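You operate a simulated robot arm through the tools that you are given. There is no shell and no other tool. Be economical: measure what you need, move in short steps, check, and stop when the job is done.

The job below is to be done with a simulated robot arm. You get a single attempt, and the scene is never put back.

## Task
Switch off, then set the apron tension: right red knob to C.
Fine: loosen the grey lever above it first and tighten it after; leave the other knob and lever.

Only the result counts: the job must be done as asked and must still hold three seconds after the hand-in. Knocking over, shifting, dropping, spilling or breaking anything else fails it.

## Robot
A 6-joint arm with a two-finger parallel gripper, fixed in place. Base frame: the origin is at the foot of the arm, x ahead of it, y to its left, z up. Lengths are in mm, angles in degrees, forces in N, time in s.
With the tool pointing down near the work surface it reaches from about 300 to 700 mm from the base axis. Its first joint turns from -166.0 to 166.0 degrees. Payload 4.1 kg.
Tool frame: the origin (TCP) lies between the finger pads and is the grasp point; the fingertips stand 23 mm ahead of it; z points along the fingers, y is the line along which they close. Largest opening 94 mm; finger width 38, thickness 10; the body of the gripper, 54 by 96 mm, starts 39 mm behind the TCP.
Orientation is told as [roll, pitch, yaw] about the base's x, y, z axes, in that order, counted from this pose: with the fingers straight down and closing along the base's y, the tool's x points along the base's -x, its y along +y and its z along -z.

## Interface
- The arm moves only by the tool send_rows. Its argument "increments" is a list of rows, each a list of 7 numbers: the shift along the base's x, y, z in units of 25 mm (1.0 is 25 mm), then the turn, a rotation vector about the base's x, y, z in units of 6 degrees (1.0 is 6 degrees), then the gripper command, from -1 (fully open) to 1 (shut), values between in proportion. In form: [[tx, ty, tz, ax, ay, az, gripper], ...]. A call has 1 to 10 rows; each row shifts and turns the commanded pose from where the row before left it. A call with a number of a shift or a turn outside -1 to 1 is refused whole. Each row takes 0.2 s and may step no farther than 50 mm and 8.6 degrees from the row before; otherwise, or with a gripper value out of range, the whole call is refused. A pose out of reach is approached as far as the arm can. The call stops where the force on the tool passes 40 N (or 10 N more than at its start, if that is more) or the arm is blocked; 0.2 s more then pass. The fingers move at their own pace (about 45 mm/s each) and stop on an object; they squeeze with about 34 N. The grip force told is the motor's: it shows also when the fingers shut on nothing. Time passes only in rows, and 0.2 s behind the last, so rows that do not move let the fingers close. It gives the time, the measured TCP pose, the force on the tool (base axes), the opening and the grip force at its end, in the units of the frame above (readings bear some noise), with the torque about the TCP (base axes, N m) and any sound that the robot's microphone picked up, and new pictures: "show" is both (left out), scene, wrist or none.
- Cameras (640 x 400 px; columns grow to the right, rows downward): "scene" is fixed at [50.8, 650.4, 1701.4]; the picture's right is [-0.67, -0.74, 0.00], its down [-0.43, 0.40, -0.81] and it looks along [0.60, -0.55, -0.59] (base axes); focal length 243 px, centre (320, 200). "wrist" rides on the gripper at [86, 16, -75] in the tool frame; the picture's right is [-0.18, 0.98, 0.00], its down [-0.58, -0.11, -0.81] and it looks along [-0.79, -0.15, 0.59] (tool axes); focal length 243 px, centre (320, 200). There is no depth. A picture from a camera that has moved, and an enlarged one, comes with that camera's place and axes in the base frame and with its lens.
- move_column(by): slides the trunk up (or, below 0, down) by that many mm; the arm rides with it, the base frame stays. It gives what a move gives, with no picture.
- inspect(camera, box): a new picture of the part [left, top, right, bottom] of that camera's present view, enlarged. The clock stands still meanwhile.
- finish_job(): hands the job in; it is judged then, once.

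Go step by step. Nothing tells you positions but the pictures and the camera data: compare them with the known pose of the tool, close in by small moves and look again before you grip or let go. The budget is 120 turns and 200 pictures, counting those below and the enlarged ones. Unless the task says otherwise, let go and move clear before handing in, and close with one line.

The tools are called after "Call:" as name(argument=value, ...) on one line, values as JSON. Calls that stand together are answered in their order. send_rows: Moves the arm, as the interface text tells. Its arguments: {"type":"object","properties":{"increments":{"type":"array","items":{"type":"array","items":{"type":"number"}}},"show":{"type":"string","enum":["both","scene","wrist","none"]}},"required":["increments"]} The other tools are called the same way: move_column (by) slides the trunk up or down; inspect (camera, box) takes an enlarged picture of a part of a camera's view; finish_job () hands the job in.

At the start:

```text
clock: 0.0
tcp_pos: [119.8, 272.6, 1444.2]
tool_rot: [0.1, 0.0, 0.1]
force: [0.2, -0.7, -0.9]
ft_torque: [0.0, -0.01, 0.0]
width: 94.1
grasp_force: 0.2
trunk travel left (down, up): [-564.0, 26.0]
```

scene: 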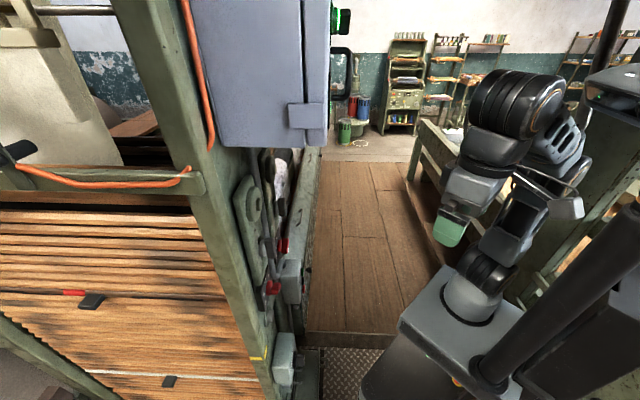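
wrist: 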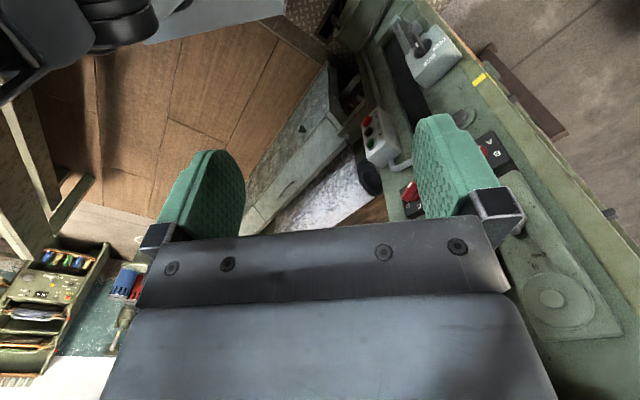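

I see a machine frame (green) with red knobs, a button box and a switch box near its side. I'll enlarge the views to identify the knobs, levers and the switch.

Call:
inspect(camera="scene", box=[200, 140, 340, 400])

Call:
inspect(camera="wrist", box=[320, 0, 560, 240])

```text
1.54 times, centred on (270, 270) of scene
camera zoom: at [50.8, 650.4, 1701.4], right [-0.67, -0.74, 0.0], down [-0.43, 0.4, -0.81], along [0.6, -0.55, -0.59], focal length 374 px, centre (397, 92)
```

zoom: 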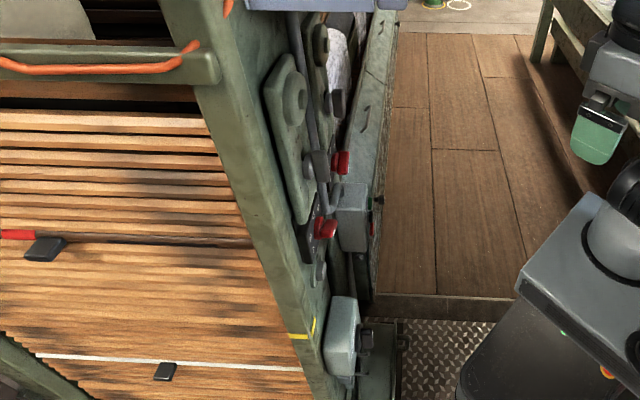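

```text
1.67 times, centred on (440, 120) of wrist
camera zoom: at [34.0, 289.0, 1519.5], right [0.18, 0.98, 0.0], down [0.58, -0.11, 0.81], along [0.79, -0.15, -0.59], focal length 404 px, centre (120, 333)
```

zoom: 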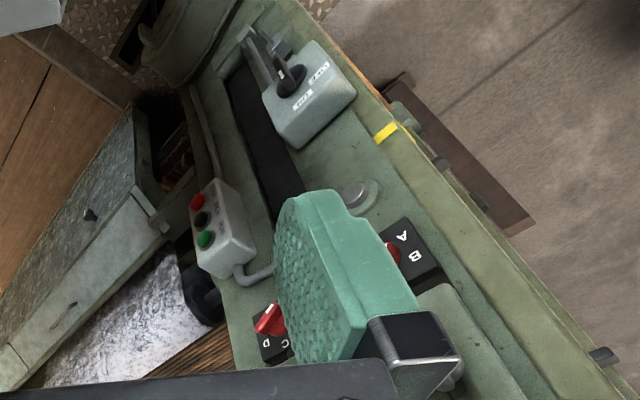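

The right side of the panel carries a lever switch box, a 3-button box and two lettered red knobs. I'll zoom on details and then lower the trunk to view them better.

Call:
inspect(camera="wrist", box=[380, 10, 480, 90])

Call:
inspect(camera="wrist", box=[350, 90, 540, 250])

Call:
inspect(camera="scene", box=[230, 200, 320, 390])

Call:
move_column(by=-150)

```text
5.00 times, centred on (430, 50) of wrist
camera zoom: at [34.0, 289.0, 1519.5], right [0.18, 0.98, 0.0], down [0.58, -0.11, 0.81], along [0.79, -0.15, -0.59], focal length 1213 px, centre (-230, 950)
```

zoom: 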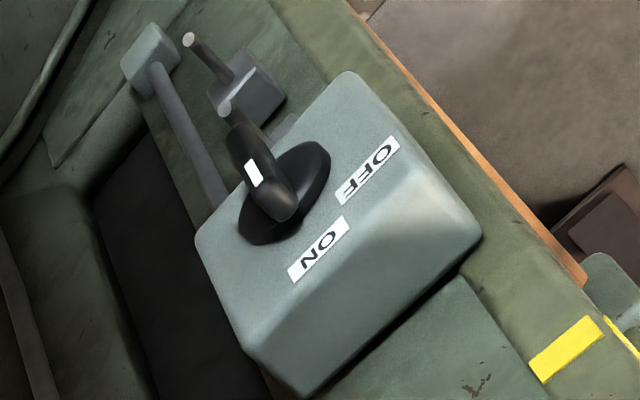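

```text
2.50 times, centred on (445, 170) of wrist
camera zoom: at [34.0, 289.0, 1519.5], right [0.18, 0.98, 0.0], down [0.58, -0.11, 0.81], along [0.79, -0.15, -0.59], focal length 606 px, centre (8, 275)
```

zoom: 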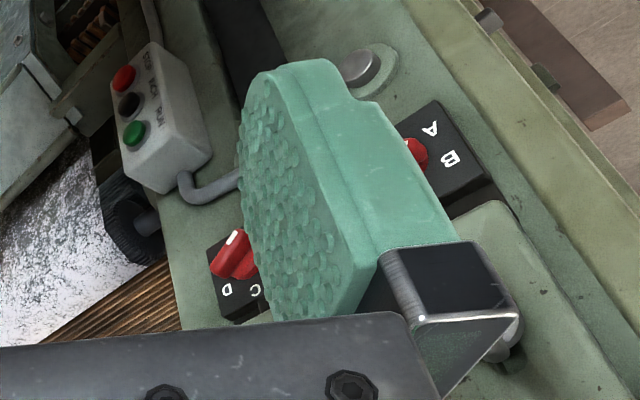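

```text
2.11 times, centred on (275, 295) of scene
camera zoom: at [50.8, 650.4, 1701.4], right [-0.67, -0.74, 0.0], down [-0.43, 0.4, -0.81], along [0.6, -0.55, -0.59], focal length 512 px, centre (415, 0)
```

zoom: 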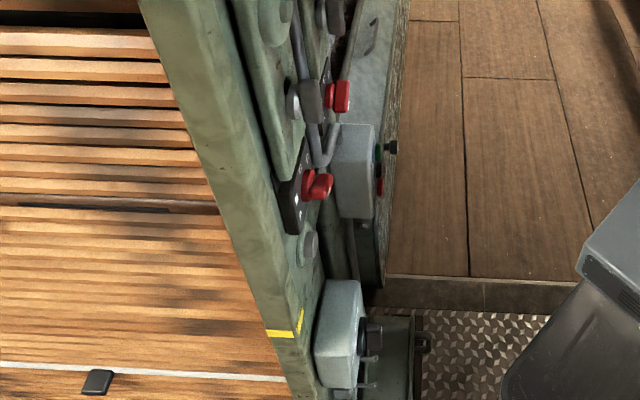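

```text
clock: 1.8
tcp_pos: [118.7, 272.0, 1294.5]
tool_rot: [0.1, 0.0, 0.1]
force: [-0.2, 0.7, 0.0]
ft_torque: [-0.02, 0.05, 0.02]
width: 94.0
grasp_force: 0.0
trunk travel left (down, up): [-414.0, 176.0]
```

The main switch is a rotary handle marked ON/OFF; there's also a three-button box. Now look from the lowered height with fingers closed to lessen the occlusion.

Call:
send_rows(increments=[[0, 0, 0, 0, 0, 0, 1], [0, 0, 0, 0, 0, 0, 1], [0, 0, 0, 0, 0, 0, 1], [0, 0, 0, 0, 0, 0, 1], [0, 0, 0, 0, 0, 0, 1]])

```text
clock: 3.0
tcp_pos: [119.7, 273.7, 1294.4]
tool_rot: [0.1, -0.1, 0.2]
force: [-0.2, -0.4, 0.0]
ft_torque: [0.02, 0.0, -0.01]
width: 0.2
grasp_force: 13.6
trunk travel left (down, up): [-414.0, 176.0]
camera wrist: at [34.0, 289.0, 1369.5], right [0.18, 0.98, 0.0], down [0.58, -0.11, 0.81], along [0.79, -0.15, -0.59], focal length 243 px, centre (320, 200)
```

scene: 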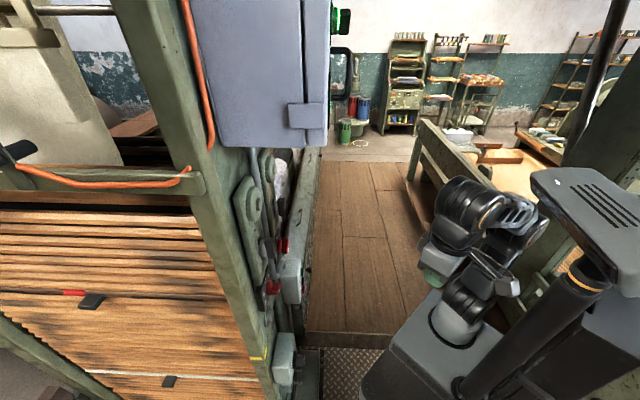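
wrist: 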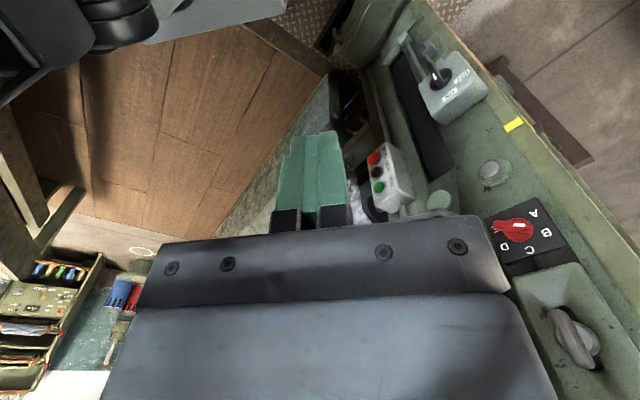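

From triangulation the two knobs are near (368,500,1205) (left) and (471,404,1200) (right), panel facing the robot along (-0.68,-0.73); the ON/OFF switch is near (361,509,803). I'll yaw the tool about 47° to face the panel.

Call:
send_rows(increments=[[0, 0, 0, 0, 0, 0.98, 1], [0, 0, 0, 0, 0, 0.98, 1], [0, 0, 0, 0, 0, 0.98, 1], [0, 0, 0, 0, 0, 0.98, 1], [0, 0, 0, 0, 0, 0.98, 1], [0, 0, 0, 0, 0, 0.98, 1], [0, 0, 0, 0, 0, 0.98, 1], [0, 0, 0, 0, 0, 0.98, 1]])

```text
clock: 4.8
tcp_pos: [120.0, 272.6, 1293.4]
tool_rot: [0.1, 0.1, 47.2]
force: [0.2, -0.5, 0.2]
ft_torque: [0.02, 0.01, -0.01]
width: 0.0
grasp_force: 34.0
trunk travel left (down, up): [-414.0, 176.0]
camera wrist: at [50.5, 220.3, 1368.4], right [-0.6, 0.8, 0.0], down [0.48, 0.35, 0.81], along [0.65, 0.48, -0.59], focal length 243 px, centre (320, 200)
```

scene: 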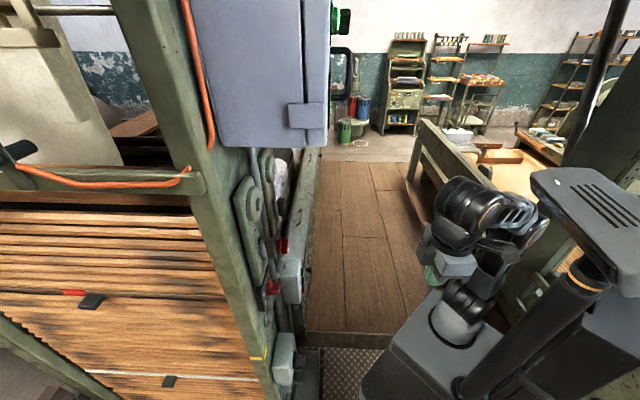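
wrist: 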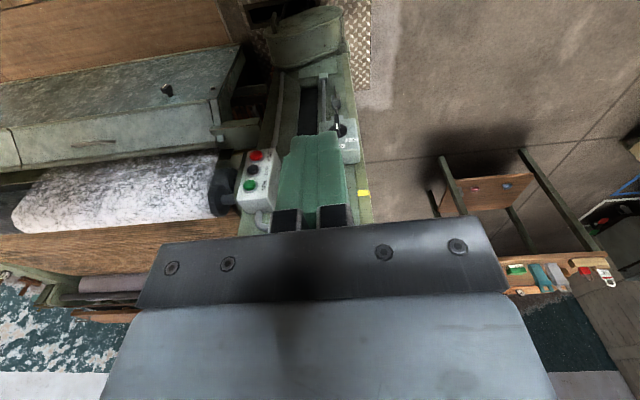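

The camera now faces the panel; next I pitch the tool up by about 36° so that the camera looks level at the panel.

Call:
send_rows(increments=[[0, 0, 0, 0.73, -0.68, 0, 1], [0, 0, 0, 0.73, -0.68, 0, 1], [0, 0, 0, 0.73, -0.68, 0, 1], [0, 0, 0, 0.73, -0.68, 0, 1], [0, 0, 0, 0.73, -0.68, 0, 1], [0, 0, 0, 0.73, -0.68, 0, 1]])

```text
clock: 6.2
tcp_pos: [121.4, 273.5, 1293.1]
tool_rot: [-0.3, -35.7, 47.3]
force: [-0.4, -0.1, 0.7]
ft_torque: [0.01, -0.02, 0.01]
width: 0.1
grasp_force: 33.9
trunk travel left (down, up): [-414.0, 176.0]
camera wrist: at [32.7, 202.4, 1303.2], right [-0.62, 0.78, 0.1], down [0.08, -0.07, 0.99], along [0.78, 0.62, -0.02], focal length 243 px, centre (320, 200)
```

scene: 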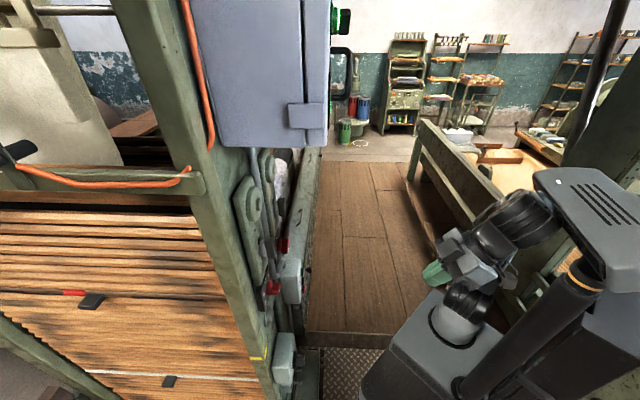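
wrist: 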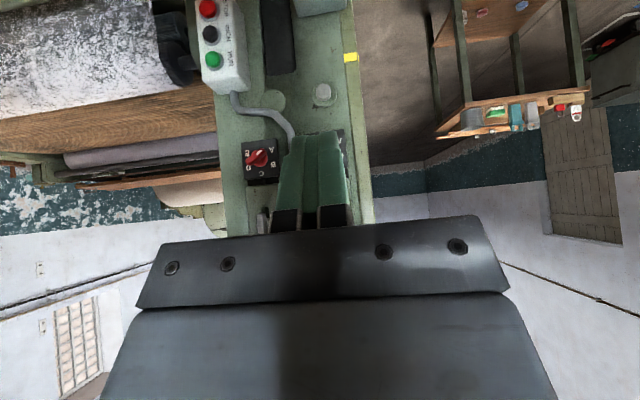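

The right knob and its dial are visible. I'll raise the trunk so that the levers appear clear of the gripper body.

Call:
move_column(by=170)

Call:
inspect(camera="wrist", box=[190, 0, 390, 240])

```text
clock: 8.1
tcp_pos: [121.4, 274.6, 1461.9]
tool_rot: [-0.2, -35.6, 47.2]
force: [0.6, 0.2, -0.7]
ft_torque: [-0.02, -0.02, 0.01]
width: 0.0
grasp_force: 34.2
trunk travel left (down, up): [-584.0, 6.0]
```

```text
1.67 times, centred on (290, 120) of wrist
camera zoom: at [32.5, 202.2, 1473.3], right [-0.62, 0.78, 0.1], down [0.08, -0.07, 0.99], along [0.78, 0.62, -0.02], focal length 404 px, centre (370, 333)
```

zoom: 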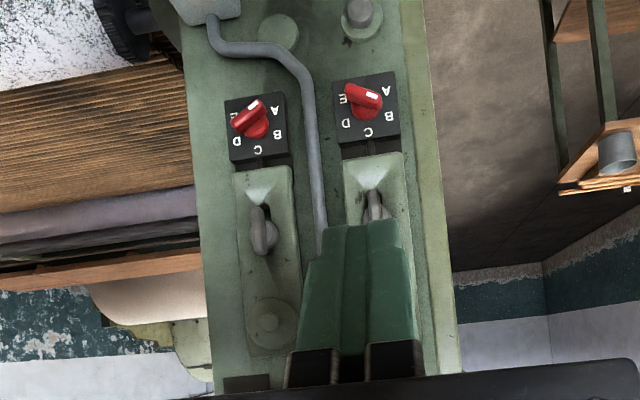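

Call:
inspect(camera="wrist", box=[230, 40, 290, 90])

Call:
inspect(camera="wrist", box=[230, 80, 290, 160])

Call:
inspect(camera="wrist", box=[290, 40, 350, 140])

```text
8.00 times, centred on (260, 65) of wrist
camera zoom: at [32.5, 202.2, 1473.3], right [-0.62, 0.78, 0.1], down [0.08, -0.07, 0.99], along [0.78, 0.62, -0.02], focal length 1941 px, centre (800, 1280)
```

zoom: 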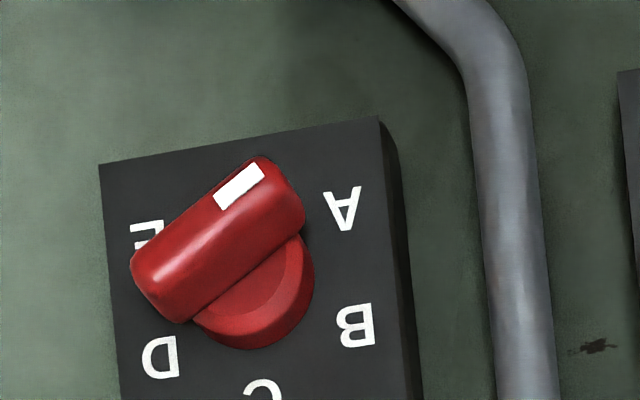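

```text
5.00 times, centred on (260, 120) of wrist
camera zoom: at [32.5, 202.2, 1473.3], right [-0.62, 0.78, 0.1], down [0.08, -0.07, 0.99], along [0.78, 0.62, -0.02], focal length 1213 px, centre (620, 600)
```

zoom: 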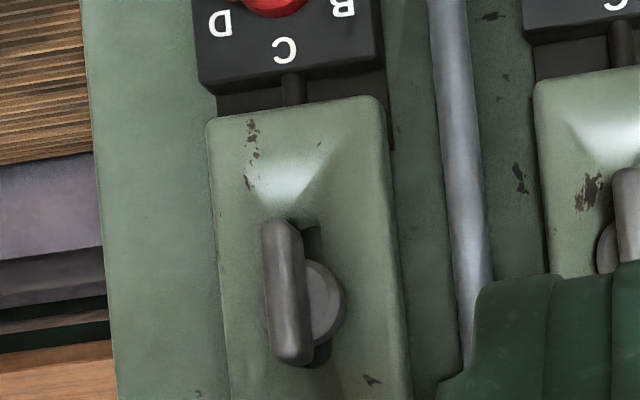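

```text
4.00 times, centred on (320, 90) of wrist
camera zoom: at [32.5, 202.2, 1473.3], right [-0.62, 0.78, 0.1], down [0.08, -0.07, 0.99], along [0.78, 0.62, -0.02], focal length 970 px, centre (320, 640)
```

zoom: 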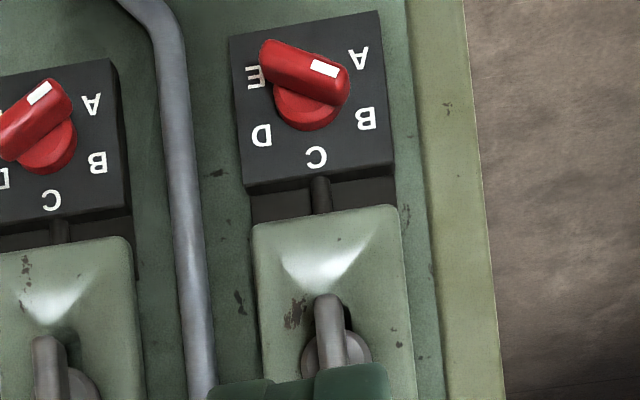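

The right knob points at A and must turn clockwise ~120° to C; its lever sits directly above. First the switch: I'll lower the trunk to look at it.

Call:
move_column(by=-280)

Call:
inspect(camera="scene", box=[240, 100, 640, 400])

Call:
inspect(camera="wrist", box=[190, 0, 430, 240])

```text
clock: 10.9
tcp_pos: [120.6, 274.0, 1183.8]
tool_rot: [-0.3, -35.6, 47.3]
force: [-0.5, -0.1, 0.2]
ft_torque: [0.0, -0.02, 0.01]
width: 0.2
grasp_force: 34.2
trunk travel left (down, up): [-304.0, 286.0]
```

```text
1.33 times, centred on (440, 250) of scene
camera zoom: at [50.8, 650.4, 1701.4], right [-0.67, -0.74, 0.0], down [-0.43, 0.4, -0.81], along [0.6, -0.55, -0.59], focal length 324 px, centre (160, 133)
```

zoom: 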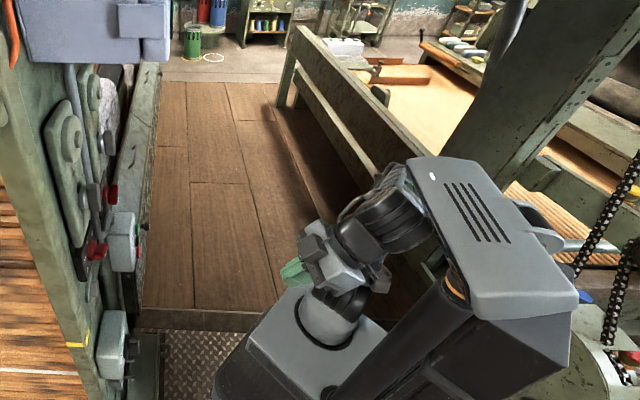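

```text
1.67 times, centred on (310, 120) of wrist
camera zoom: at [32.5, 202.0, 1193.3], right [-0.62, 0.78, 0.1], down [0.08, -0.07, 0.99], along [0.78, 0.62, -0.02], focal length 404 px, centre (337, 333)
```

zoom: 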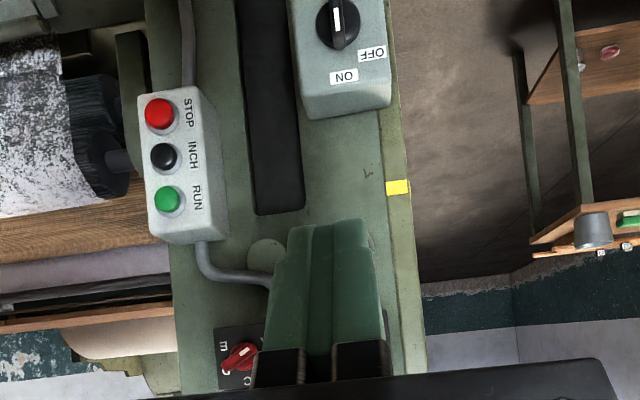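

Call:
move_column(by=-160)

Call:
inspect(camera="wrist", box=[290, 50, 390, 150])

Call:
inspect(camera="scene", box=[240, 100, 640, 400])

```text
clock: 12.7
tcp_pos: [120.6, 273.0, 1022.8]
tool_rot: [-0.3, -35.7, 47.4]
force: [0.7, 0.0, 0.1]
ft_torque: [-0.03, -0.01, -0.01]
width: 0.0
grasp_force: 34.0
trunk travel left (down, up): [-144.0, 446.0]
```

```text
4.00 times, centred on (340, 100) of wrist
camera zoom: at [32.5, 201.9, 1033.3], right [-0.62, 0.78, 0.1], down [0.08, -0.07, 0.99], along [0.78, 0.62, -0.02], focal length 970 px, centre (240, 600)
```

zoom: 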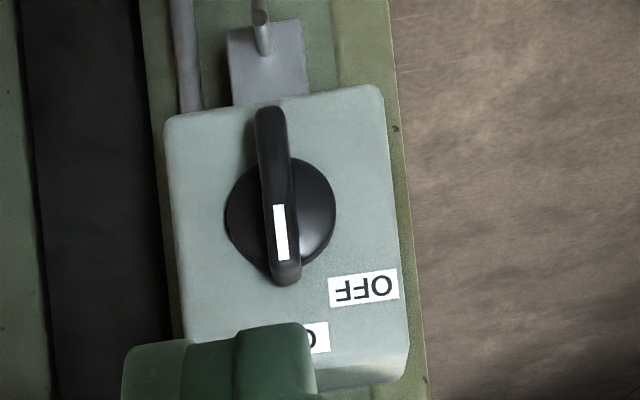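

```text
1.33 times, centred on (440, 250) of scene
camera zoom: at [50.8, 650.4, 1701.4], right [-0.67, -0.74, 0.0], down [-0.43, 0.4, -0.81], along [0.6, -0.55, -0.59], focal length 324 px, centre (160, 133)
```

zoom: 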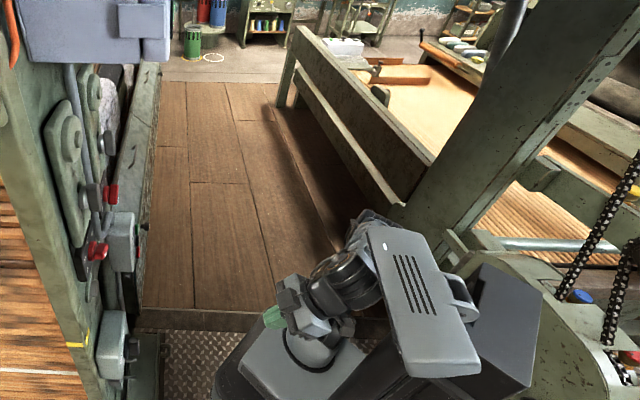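

The switch handle points to ON (up); OFF lies upper-left, so it must turn counter-clockwise about 50°. I'll bring the tool horizontal, facing the panel, and part-open the fingers.

Call:
send_rows(increments=[[0, 0, 0, 0.73, -0.68, 0, 0], [0, 0, 0, 0.73, -0.68, 0, 0], [0, 0, 0, 0.73, -0.68, 0, 0], [0, 0, 0, 0.73, -0.68, 0, 0], [0, 0, 0, 0.73, -0.68, 0, 0], [0, 0, 0, 0.73, -0.68, 0, 0], [0, 0, 0, 0.73, -0.68, 0, 0], [0, 0, 0, 0.73, -0.68, 0, 0], [0, 0, 0, 0.73, -0.68, 0, 0]])

```text
clock: 14.7
tcp_pos: [121.2, 273.2, 1025.3]
tool_rot: [-12.5, -89.9, 59.6]
force: [-0.2, 0.0, -1.1]
ft_torque: [-0.03, -0.02, 0.01]
width: 47.0
grasp_force: 0.0
trunk travel left (down, up): [-144.0, 446.0]
camera wrist: at [58.5, 228.7, 938.5], right [-0.72, 0.67, 0.18], down [-0.47, -0.66, 0.58], along [0.51, 0.33, 0.79], focal length 243 px, centre (320, 200)
```

scene: 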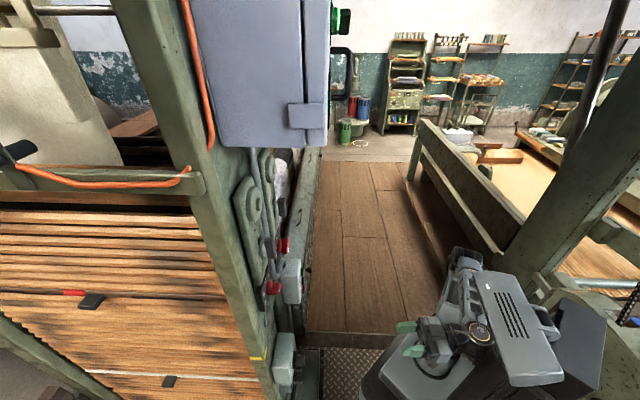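
wrist: 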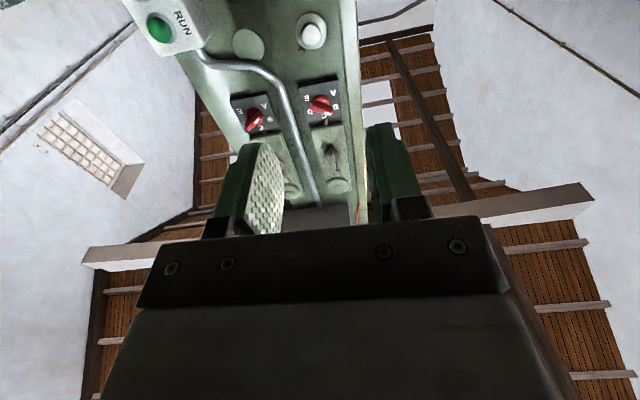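

Tool is level at azimuth ~47°. I put the handle axis near (350,502,852); I'll drop the trunk and approach to about 80 mm short of it.

Call:
move_column(by=-140)

Call:
send_rows(increments=[[0.88, 0.87, -0.17, 0, 0, 0, 0], [0.88, 0.87, -0.17, 0, 0, 0, 0], [0.88, 0.87, -0.17, 0, 0, 0, 0], [0.88, 0.87, -0.17, 0, 0, 0, 0], [0.88, 0.87, -0.17, 0, 0, 0, 0], [0.88, 0.87, -0.17, 0, 0, 0, 0]])

```text
clock: 16.4
tcp_pos: [120.4, 272.5, 885.3]
tool_rot: [-13.8, -89.7, 60.9]
force: [0.4, -0.4, -0.1]
ft_torque: [0.0, 0.0, 0.0]
width: 47.1
grasp_force: 0.0
trunk travel left (down, up): [-4.0, 586.0]
```

```text
clock: 17.8
tcp_pos: [254.2, 402.2, 858.1]
tool_rot: [-11.9, -89.8, 59.1]
force: [-0.3, -0.2, 0.0]
ft_torque: [0.0, 0.03, -0.02]
width: 46.8
grasp_force: 0.1
trunk travel left (down, up): [-4.0, 586.0]
camera wrist: at [192.1, 358.7, 771.4], right [-0.72, 0.67, 0.18], down [-0.47, -0.66, 0.58], along [0.51, 0.34, 0.79], focal length 243 px, centre (320, 200)
```

scene: 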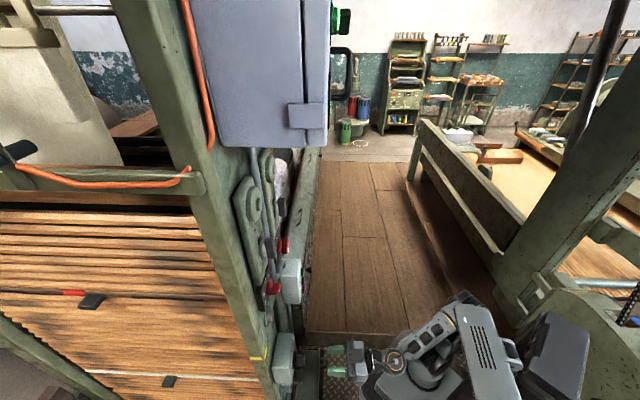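
wrist: 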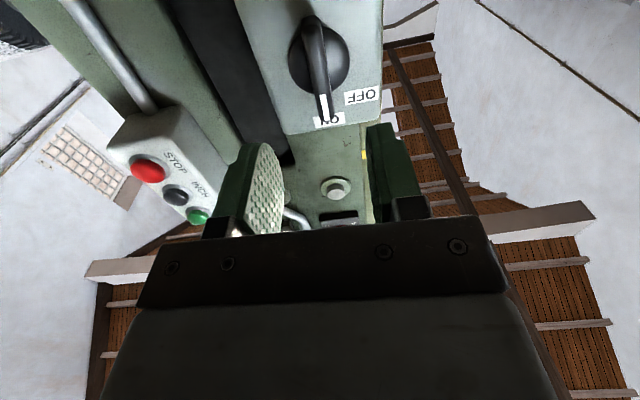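

The handle lies on the tool axis (n ≈ 580, z ≈ 856), about 113 mm ahead. Advancing 100 mm so the fingers straddle it.

Call:
send_rows(increments=[[0.56, 0.6, 0, 0, 0, 0, 0], [0.56, 0.6, 0, 0, 0, 0, 0], [0.56, 0.6, 0, 0, 0, 0, 0], [0.56, 0.6, 0, 0, 0, 0, 0]])

Call:
inspect(camera="wrist", box=[220, 60, 420, 240])

```text
clock: 18.8
tcp_pos: [308.1, 463.2, 858.1]
tool_rot: [-13.2, -89.8, 60.3]
force: [0.9, -0.5, 0.2]
ft_torque: [-0.04, 0.06, 0.0]
width: 47.2
grasp_force: 0.0
trunk travel left (down, up): [-4.0, 586.0]
camera wrist: at [246.8, 419.8, 772.2], right [-0.72, 0.67, 0.18], down [-0.47, -0.66, 0.58], along [0.51, 0.34, 0.79], focal length 243 px, centre (320, 200)
```

scene: 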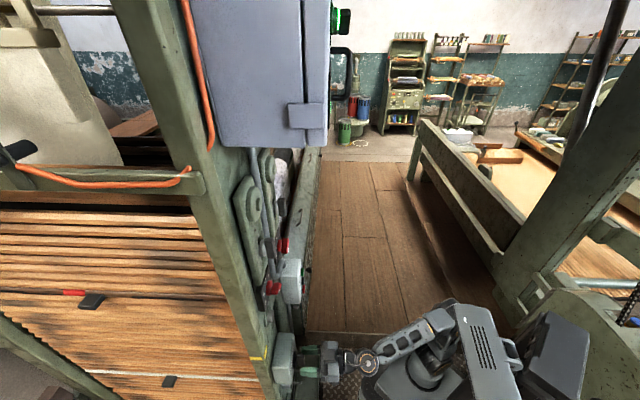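
wrist: 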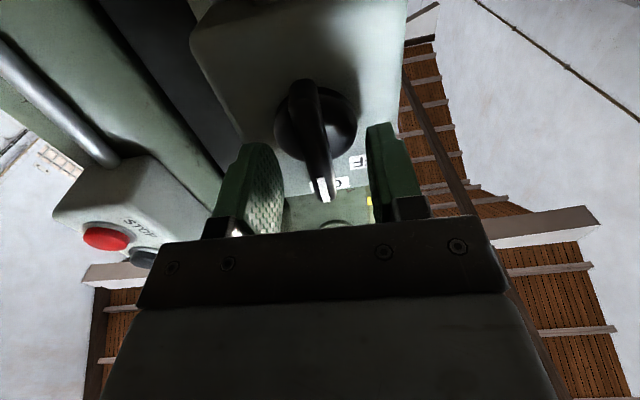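

```text
2.22 times, centred on (320, 150) of wrist
camera zoom: at [246.8, 419.8, 772.2], right [-0.72, 0.67, 0.18], down [-0.47, -0.66, 0.58], along [0.51, 0.34, 0.79], focal length 539 px, centre (320, 311)
```

zoom: 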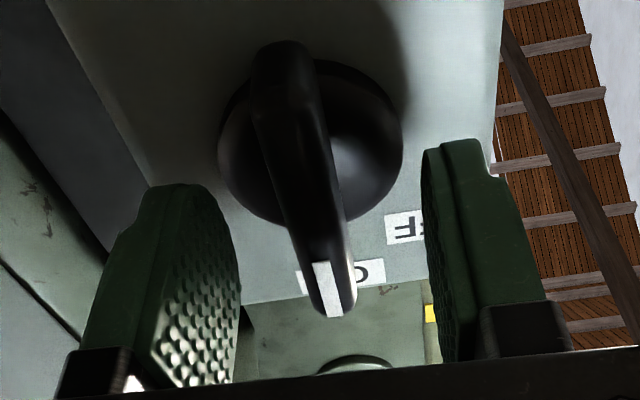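

Call:
send_rows(increments=[[0.34, 0.37, 0, 0, 0, 0, 0], [0.27, 0.29, 0, 0, 0, 0, 0], [0, 0, 0, 0, 0, 0, 0.5], [0, 0, 0, 0, 0, 0, 1], [0, 0, 0, 0, 0, 0, 1], [0, 0, 0, 0, 0, 0, 1]])

Call:
inspect(camera="wrist", box=[220, 60, 420, 240])

```text
clock: 19.5
tcp_pos: [319.9, 472.0, 861.9]
tool_rot: [114.2, -89.8, -67.4]
force: [-39.1, -63.7, -11.5]
ft_torque: [-0.16, 0.14, -1.67]
width: 45.3
grasp_force: 23.1
trunk travel left (down, up): [-4.0, 586.0]
stopped in row 3: the force on the tool passed its limit at 105 N (the readings are from after the stop); the commanded pose is now the measured one
camera wrist: at [258.8, 429.6, 775.1], right [-0.71, 0.67, 0.19], down [-0.47, -0.66, 0.58], along [0.52, 0.33, 0.79], focal length 243 px, centre (320, 200)
```

scene: 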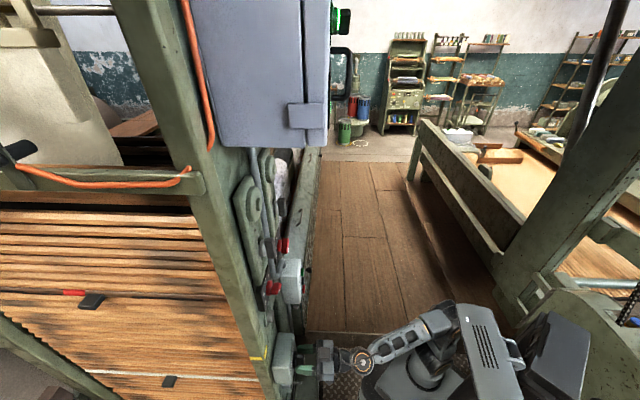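
wrist: 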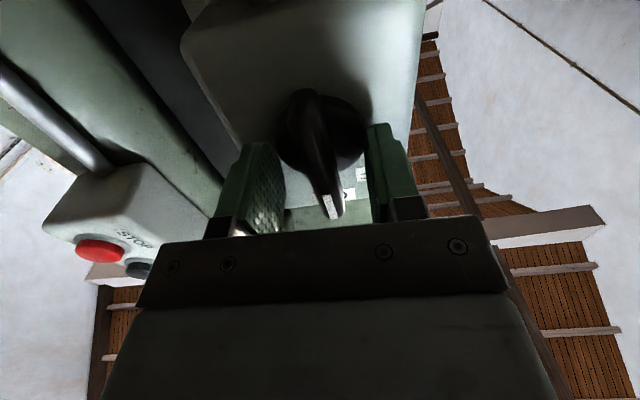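

```text
2.22 times, centred on (320, 150) of wrist
camera zoom: at [258.8, 429.6, 775.1], right [-0.71, 0.67, 0.19], down [-0.47, -0.66, 0.58], along [0.52, 0.33, 0.79], focal length 539 px, centre (320, 311)
```

zoom: 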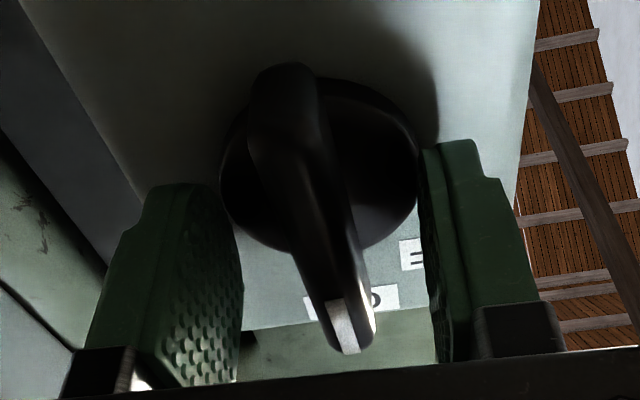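

The fingertips touched the disc (n ≈ 585). I back off ~6 mm, centre slightly, and then close on the bar.

Call:
send_rows(increments=[[-0.08, -0.26, -0.15, 0, 0, 0, 0], [0, 0, 0, 0, 0, 0, 0.5], [0, 0, 0, 0, 0, 0, 0.8], [0, 0, 0, 0, 0, 0, 1], [0, 0, 0, 0, 0, 0, 1]])

Call:
inspect(camera="wrist", box=[220, 60, 420, 240])

```text
clock: 20.7
tcp_pos: [323.7, 466.4, 855.7]
tool_rot: [68.8, -89.7, -22.4]
force: [-10.1, -63.3, -19.6]
ft_torque: [0.13, -0.06, -2.05]
width: 27.1
grasp_force: 45.0
trunk travel left (down, up): [-4.0, 586.0]
camera wrist: at [260.5, 424.3, 768.7], right [-0.71, 0.68, 0.19], down [-0.47, -0.66, 0.58], along [0.52, 0.32, 0.79], focal length 243 px, centre (320, 200)
```

scene: 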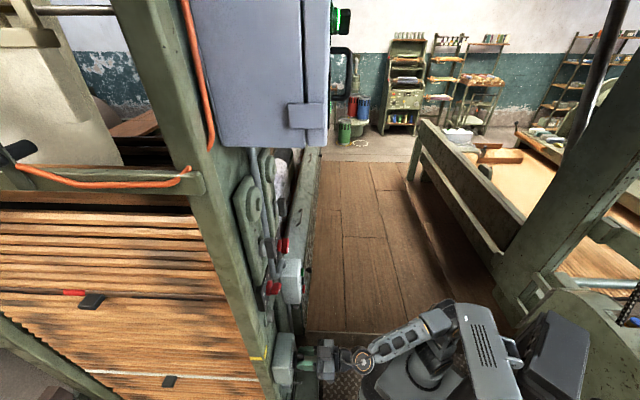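
wrist: 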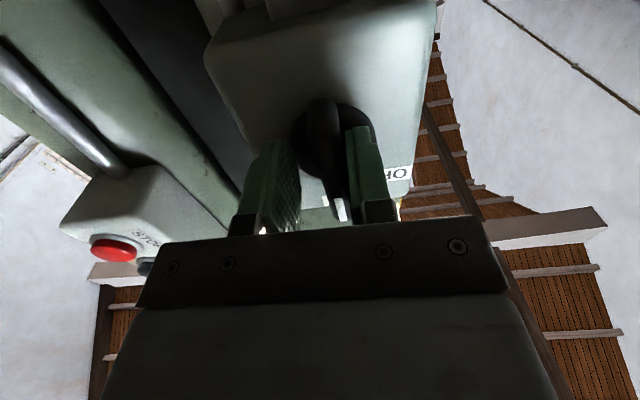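

```text
2.22 times, centred on (320, 150) of wrist
camera zoom: at [260.5, 424.3, 768.7], right [-0.71, 0.68, 0.19], down [-0.47, -0.66, 0.58], along [0.52, 0.32, 0.79], focal length 539 px, centre (320, 311)
```

zoom: 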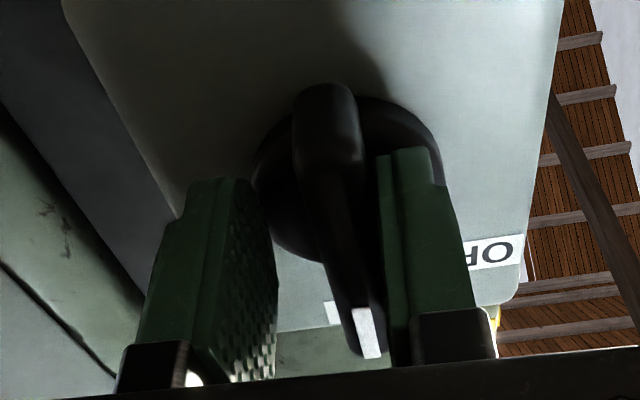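

A fingertip is caught on the disc rim. I'll reopen, back off 12 mm, recentre to u = -87 and look.

Call:
send_rows(increments=[[-0.1, -0.1, 0, 0, 0, 0, 0], [-0.23, -0.25, 0, 0, 0, 0, 0], [-0.17, 0.16, 0, 0, 0, 0, 0], [0, 0, 0, 0, 0, 0, 0]], show="wrist")

Call:
inspect(camera="wrist", box=[220, 60, 420, 240])

```text
clock: 21.7
tcp_pos: [309.4, 465.4, 854.7]
tool_rot: [12.9, -89.8, 34.1]
force: [-1.0, -0.1, -1.0]
ft_torque: [0.02, -0.02, 0.01]
width: 47.1
grasp_force: 0.1
trunk travel left (down, up): [-4.0, 586.0]
camera wrist: at [246.5, 423.1, 767.9], right [-0.72, 0.67, 0.19], down [-0.47, -0.66, 0.58], along [0.52, 0.33, 0.79], focal length 243 px, centre (320, 200)
```

wrist: 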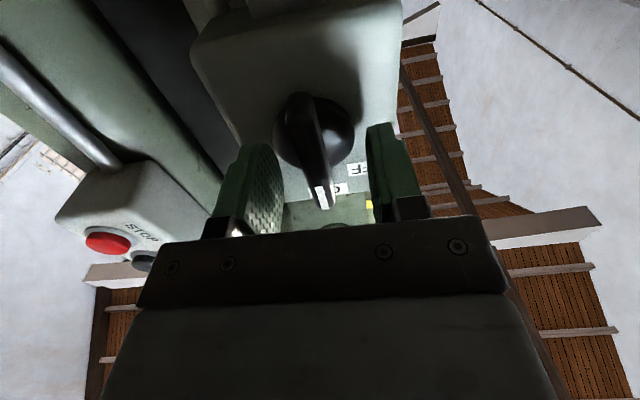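

```text
2.22 times, centred on (320, 150) of wrist
camera zoom: at [246.5, 423.1, 767.9], right [-0.72, 0.67, 0.19], down [-0.47, -0.66, 0.58], along [0.52, 0.33, 0.79], focal length 539 px, centre (320, 311)
```

zoom: 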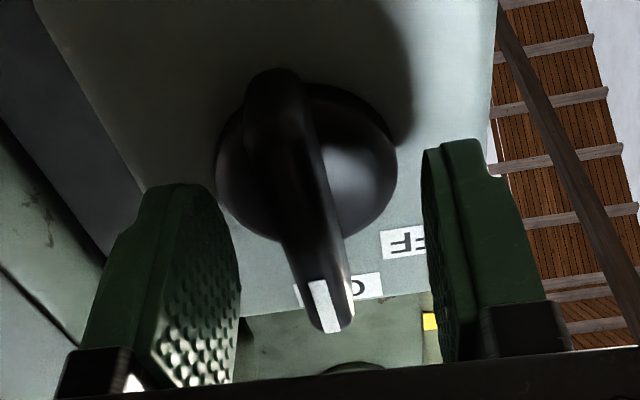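

Call:
send_rows(increments=[[0.17, -0.02, 0, 0, 0, 0, 0], [0, 0, 0, 0, 0, 0, 0.3], [0, 0, 0, 0, 0, 0, 0.6], [0, 0, 0, 0, 0, 0, 0.8], [0, 0, 0, 0, 0, 0, 0.8]], show="wrist")

Call:
inspect(camera="wrist", box=[220, 60, 420, 240])

```text
clock: 22.9
tcp_pos: [312.7, 464.9, 852.8]
tool_rot: [17.8, -89.7, 28.8]
force: [2.7, -3.6, -1.3]
ft_torque: [-0.18, -0.13, -0.77]
width: 13.0
grasp_force: 45.3
trunk travel left (down, up): [-4.0, 586.0]
camera wrist: at [250.6, 422.2, 767.3], right [-0.72, 0.67, 0.19], down [-0.47, -0.66, 0.58], along [0.52, 0.33, 0.79], focal length 243 px, centre (320, 200)
```

wrist: 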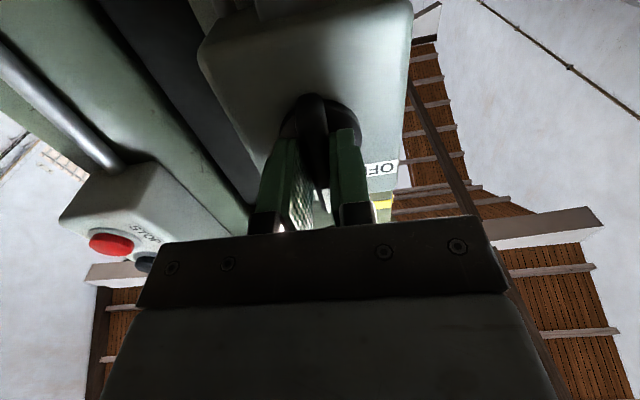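

```text
2.22 times, centred on (320, 150) of wrist
camera zoom: at [250.6, 422.2, 767.3], right [-0.72, 0.67, 0.19], down [-0.47, -0.66, 0.58], along [0.52, 0.33, 0.79], focal length 539 px, centre (320, 311)
```

zoom: 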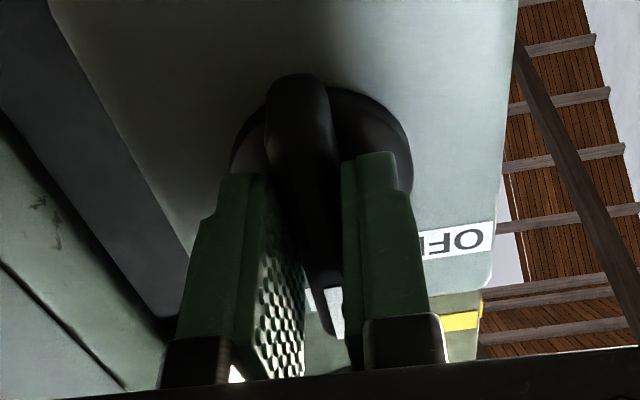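

The bar is gripped (13 mm). Now turning counter-clockwise in small steps, watching torque and sound.

Call:
send_rows(increments=[[0, 0, 0, -0.68, -0.73, 0, 1], [0, 0, 0, -0.68, -0.73, 0, 1], [0, 0, 0, -0.68, -0.73, 0, 1], [0, 0, 0, -0.68, -0.73, 0, 1]], show="wrist")

```text
clock: 23.9
tcp_pos: [314.0, 463.8, 853.7]
tool_rot: [-89.5, -66.1, 136.1]
force: [10.6, -21.8, -9.3]
ft_torque: [-0.65, 0.86, -1.58]
width: 13.1
grasp_force: 44.9
trunk travel left (down, up): [-4.0, 586.0]
camera wrist: at [278.6, 395.8, 768.6], right [-0.71, 0.67, -0.23], down [-0.65, -0.49, 0.58], along [0.27, 0.56, 0.78], focal length 243 px, centre (320, 200)
```

wrist: 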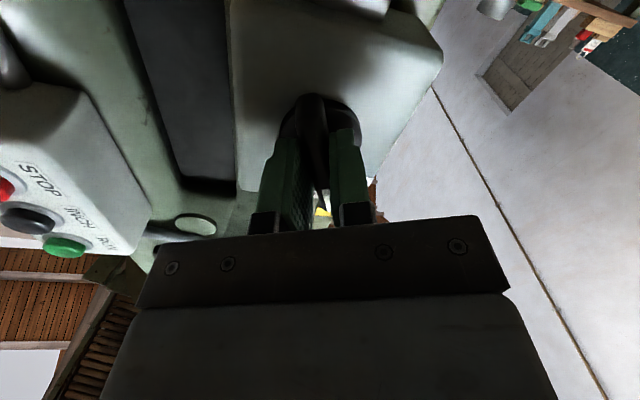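

Call:
send_rows(increments=[[0.04, -0.04, 0, -0.68, -0.73, 0, 1], [0.02, -0.02, 0, -0.68, -0.73, 0, 1], [0, 0, 0, -0.68, -0.73, 0, 1], [0, 0, 0, -0.68, -0.73, 0, 1]], show="wrist")

```text
clock: 24.9
tcp_pos: [315.8, 462.8, 854.7]
tool_rot: [-90.1, -42.1, 136.7]
force: [19.1, -7.0, -0.3]
ft_torque: [-0.14, 0.25, -1.55]
width: 13.0
grasp_force: 44.9
trunk travel left (down, up): [-4.0, 586.0]
camera wrist: at [304.3, 372.1, 785.4], right [-0.58, 0.55, -0.61], down [-0.81, -0.34, 0.47], along [0.05, 0.76, 0.64], focal length 243 px, centre (320, 200)
```

wrist: 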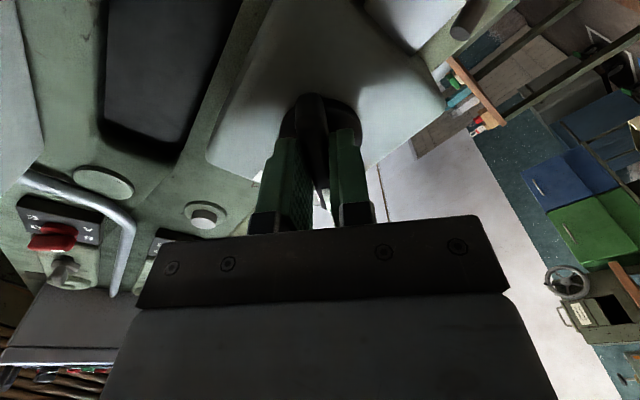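

Call:
send_rows(increments=[[0, 0, 0, -0.68, -0.73, 0, 1], [0, 0, 0, -0.68, -0.73, 0, 1]], show="wrist")

Call:
inspect(camera="wrist", box=[220, 60, 420, 240])

```text
clock: 25.5
tcp_pos: [315.9, 463.1, 855.6]
tool_rot: [-90.2, -30.3, 136.7]
force: [12.8, -23.0, 3.2]
ft_torque: [0.07, 0.01, -1.67]
width: 12.9
grasp_force: 45.0
trunk travel left (down, up): [-4.0, 586.0]
camera wrist: at [314.2, 362.7, 798.5], right [-0.47, 0.45, -0.76], down [-0.88, -0.28, 0.38], along [-0.04, 0.85, 0.53], focal length 243 px, centre (320, 200)
```

wrist: 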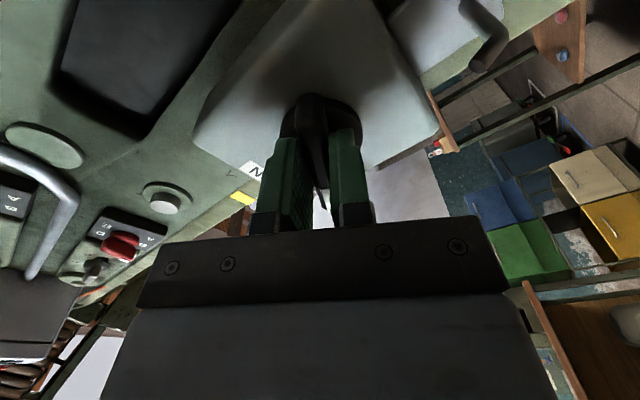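

```text
2.22 times, centred on (320, 150) of wrist
camera zoom: at [314.2, 362.7, 798.5], right [-0.47, 0.45, -0.76], down [-0.88, -0.28, 0.38], along [-0.04, 0.85, 0.53], focal length 539 px, centre (320, 311)
```

zoom: 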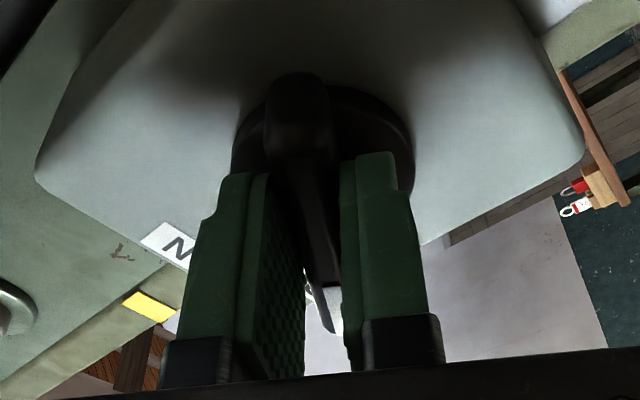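

Turned 60°; OFF seems to be under the pointer. I'll release, back off and check.

Call:
send_rows(increments=[[0, 0, 0, 0, 0, 0, 0], [0, 0, 0, 0, 0, 0, 0], [-0.54, -0.58, 0, 0, 0, 0, 0], [-0.54, -0.58, 0, 0, 0, 0, 0], [-0.54, -0.58, 0, 0.68, 0.73, 0, 0], [-0.54, -0.58, 0, 0.68, 0.73, 0, 0], [-0.54, -0.58, 0, 0.68, 0.73, 0, 0], [-0.54, -0.58, 0, 0.68, 0.73, 0, 0], [0, 0, 0, 0.68, 0.73, 0, 0]], show="wrist")

Call:
inspect(camera="wrist", box=[220, 0, 420, 180])

```text
clock: 27.5
tcp_pos: [232.2, 377.1, 854.6]
tool_rot: [-89.7, -60.2, 136.5]
force: [-0.5, 0.0, 0.2]
ft_torque: [-0.02, 0.01, 0.05]
width: 46.7
grasp_force: 0.1
trunk travel left (down, up): [-4.0, 586.0]
camera wrist: at [203.3, 302.6, 771.4], right [-0.69, 0.65, -0.33], down [-0.69, -0.45, 0.56], along [0.21, 0.61, 0.76], focal length 243 px, centre (320, 200)
```

wrist: 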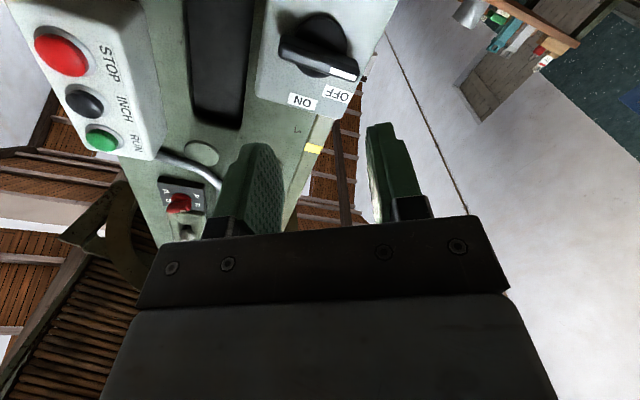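

```text
2.22 times, centred on (320, 90) of wrist
camera zoom: at [203.3, 302.6, 771.4], right [-0.69, 0.65, -0.33], down [-0.69, -0.45, 0.56], along [0.21, 0.61, 0.76], focal length 539 px, centre (320, 444)
```

zoom: 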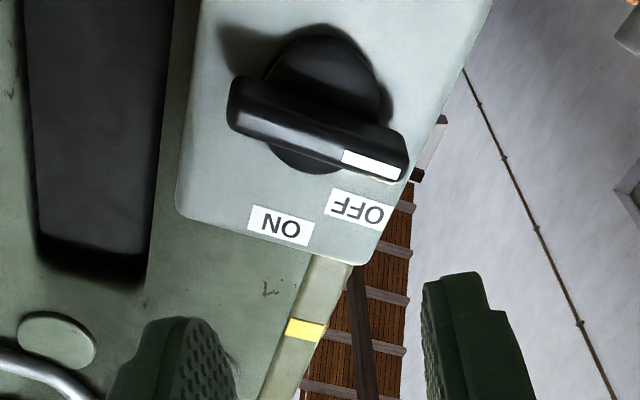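

The pointer is near OFF but I want a frontal check of its angle; I'll roll back upright and tilt the camera level.

Call:
send_rows(increments=[[0, 0, 0, 0.68, 0.73, 0, 0], [0, 0, 0, 0.68, 0.73, 0, 0], [0, 0, 0, 0.68, 0.73, 0, 0], [0, 0, 0, 0.68, 0.73, 0, 0], [0, 0, 0, 0.68, 0.73, 0, 0]], show="none")

Call:
send_rows(increments=[[-0.5, -0.5, 0.5, -0.73, 0.68, 0, 1], [-0.5, -0.5, 0.5, -0.73, 0.68, 0, 1], [0, 0, 0.5, -0.73, 0.68, 0, 1], [0, 0, 0.5, -0.73, 0.68, 0, 1], [0, 0, 0.5, -0.73, 0.68, 0, 1], [0, 0, 0.5, -0.73, 0.68, 0, 1], [0, 0, 0.5, -0.73, 0.68, 0, 1]], show="wrist")

Call:
inspect(camera="wrist", box=[270, 40, 390, 160])

```text
clock: 28.7
tcp_pos: [232.6, 377.5, 855.0]
tool_rot: [39.2, -89.7, 7.7]
force: [-0.1, 0.3, 0.6]
ft_torque: [0.04, 0.01, 0.0]
width: 47.0
grasp_force: 0.0
trunk travel left (down, up): [-4.0, 586.0]
```

```text
clock: 30.3
tcp_pos: [207.2, 352.1, 942.2]
tool_rot: [0.0, -47.8, 47.0]
force: [0.3, -0.9, -0.3]
ft_torque: [0.02, 0.0, 0.01]
width: 0.0
grasp_force: 33.6
trunk travel left (down, up): [-4.0, 586.0]
camera wrist: at [118.4, 279.6, 928.6], right [-0.63, 0.76, 0.14], down [-0.06, -0.22, 0.97], along [0.77, 0.61, 0.19], focal length 243 px, centre (320, 200)
```

wrist: 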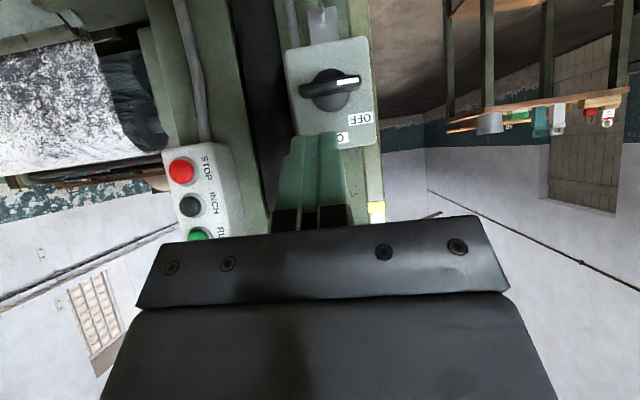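

```text
3.33 times, centred on (330, 100) of wrist
camera zoom: at [118.4, 279.6, 928.6], right [-0.63, 0.76, 0.14], down [-0.06, -0.22, 0.97], along [0.77, 0.61, 0.19], focal length 809 px, centre (287, 533)
```

zoom: 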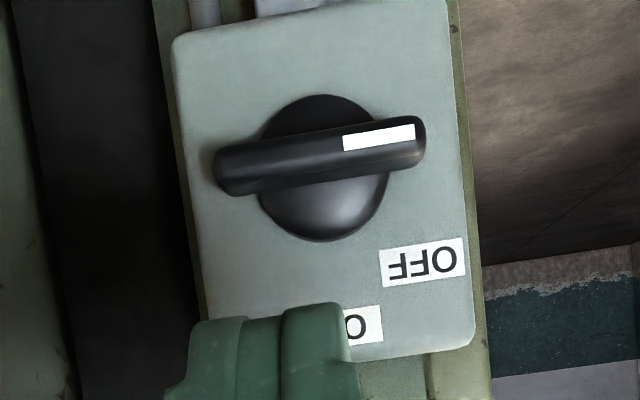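

The switch snapped fully to its OFF stop (horizontal). Now raise the trunk to the levers and look again.

Call:
move_column(by=420)

Call:
send_rows(increments=[[0.5, -0.6, 0, 0, 0, 0, 1], [0.5, -0.6, 0, 0, 0, 0, 1], [0.5, -0.6, 0, 0, 0, 0, 1], [0.5, -0.6, 0, 0, 0, 0, 1]])

Call:
inspect(camera="wrist", box=[200, 0, 440, 240])

```text
refused: 420 is not a number from -400 to 400
```

```text
clock: 31.3
tcp_pos: [257.9, 294.2, 942.2]
tool_rot: [-0.1, -47.8, 47.1]
force: [0.2, 0.0, -0.6]
ft_torque: [0.02, 0.02, -0.02]
width: 0.2
grasp_force: 34.1
trunk travel left (down, up): [-4.0, 586.0]
camera wrist: at [169.3, 222.5, 928.1], right [-0.63, 0.76, 0.14], down [-0.06, -0.23, 0.97], along [0.77, 0.61, 0.19], focal length 243 px, centre (320, 200)
```

scene: 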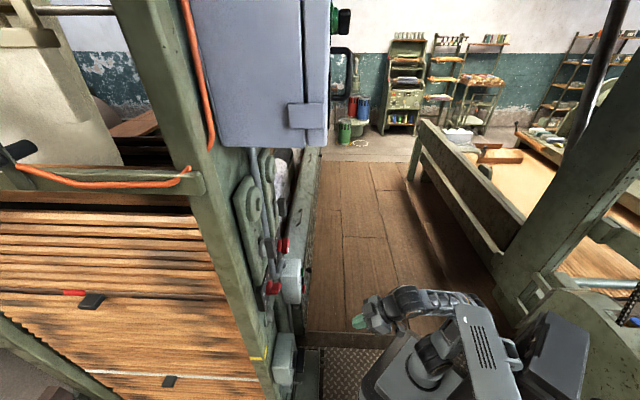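
wrist: 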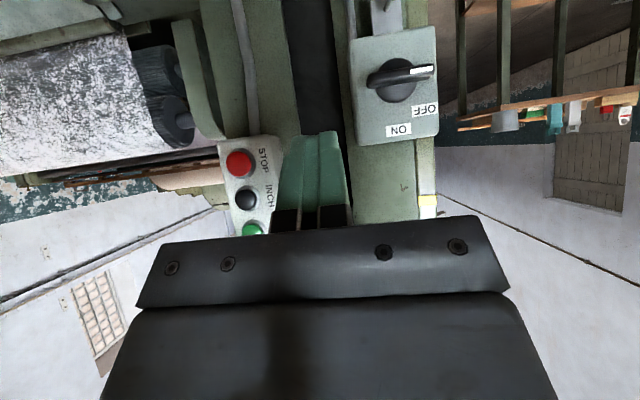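

```text
1.67 times, centred on (320, 120) of wrist
camera zoom: at [169.3, 222.5, 928.1], right [-0.63, 0.76, 0.14], down [-0.06, -0.23, 0.97], along [0.77, 0.61, 0.19], focal length 404 px, centre (320, 333)
```

zoom: 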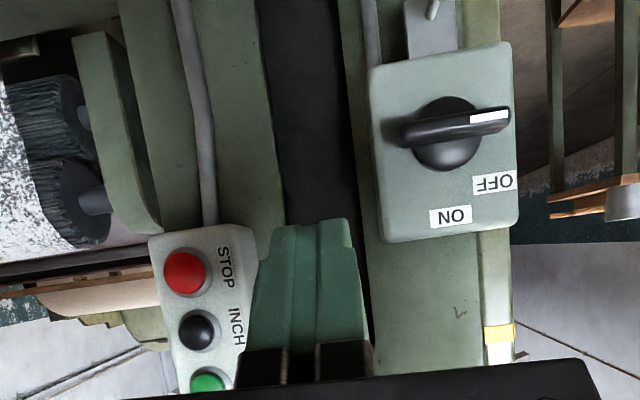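

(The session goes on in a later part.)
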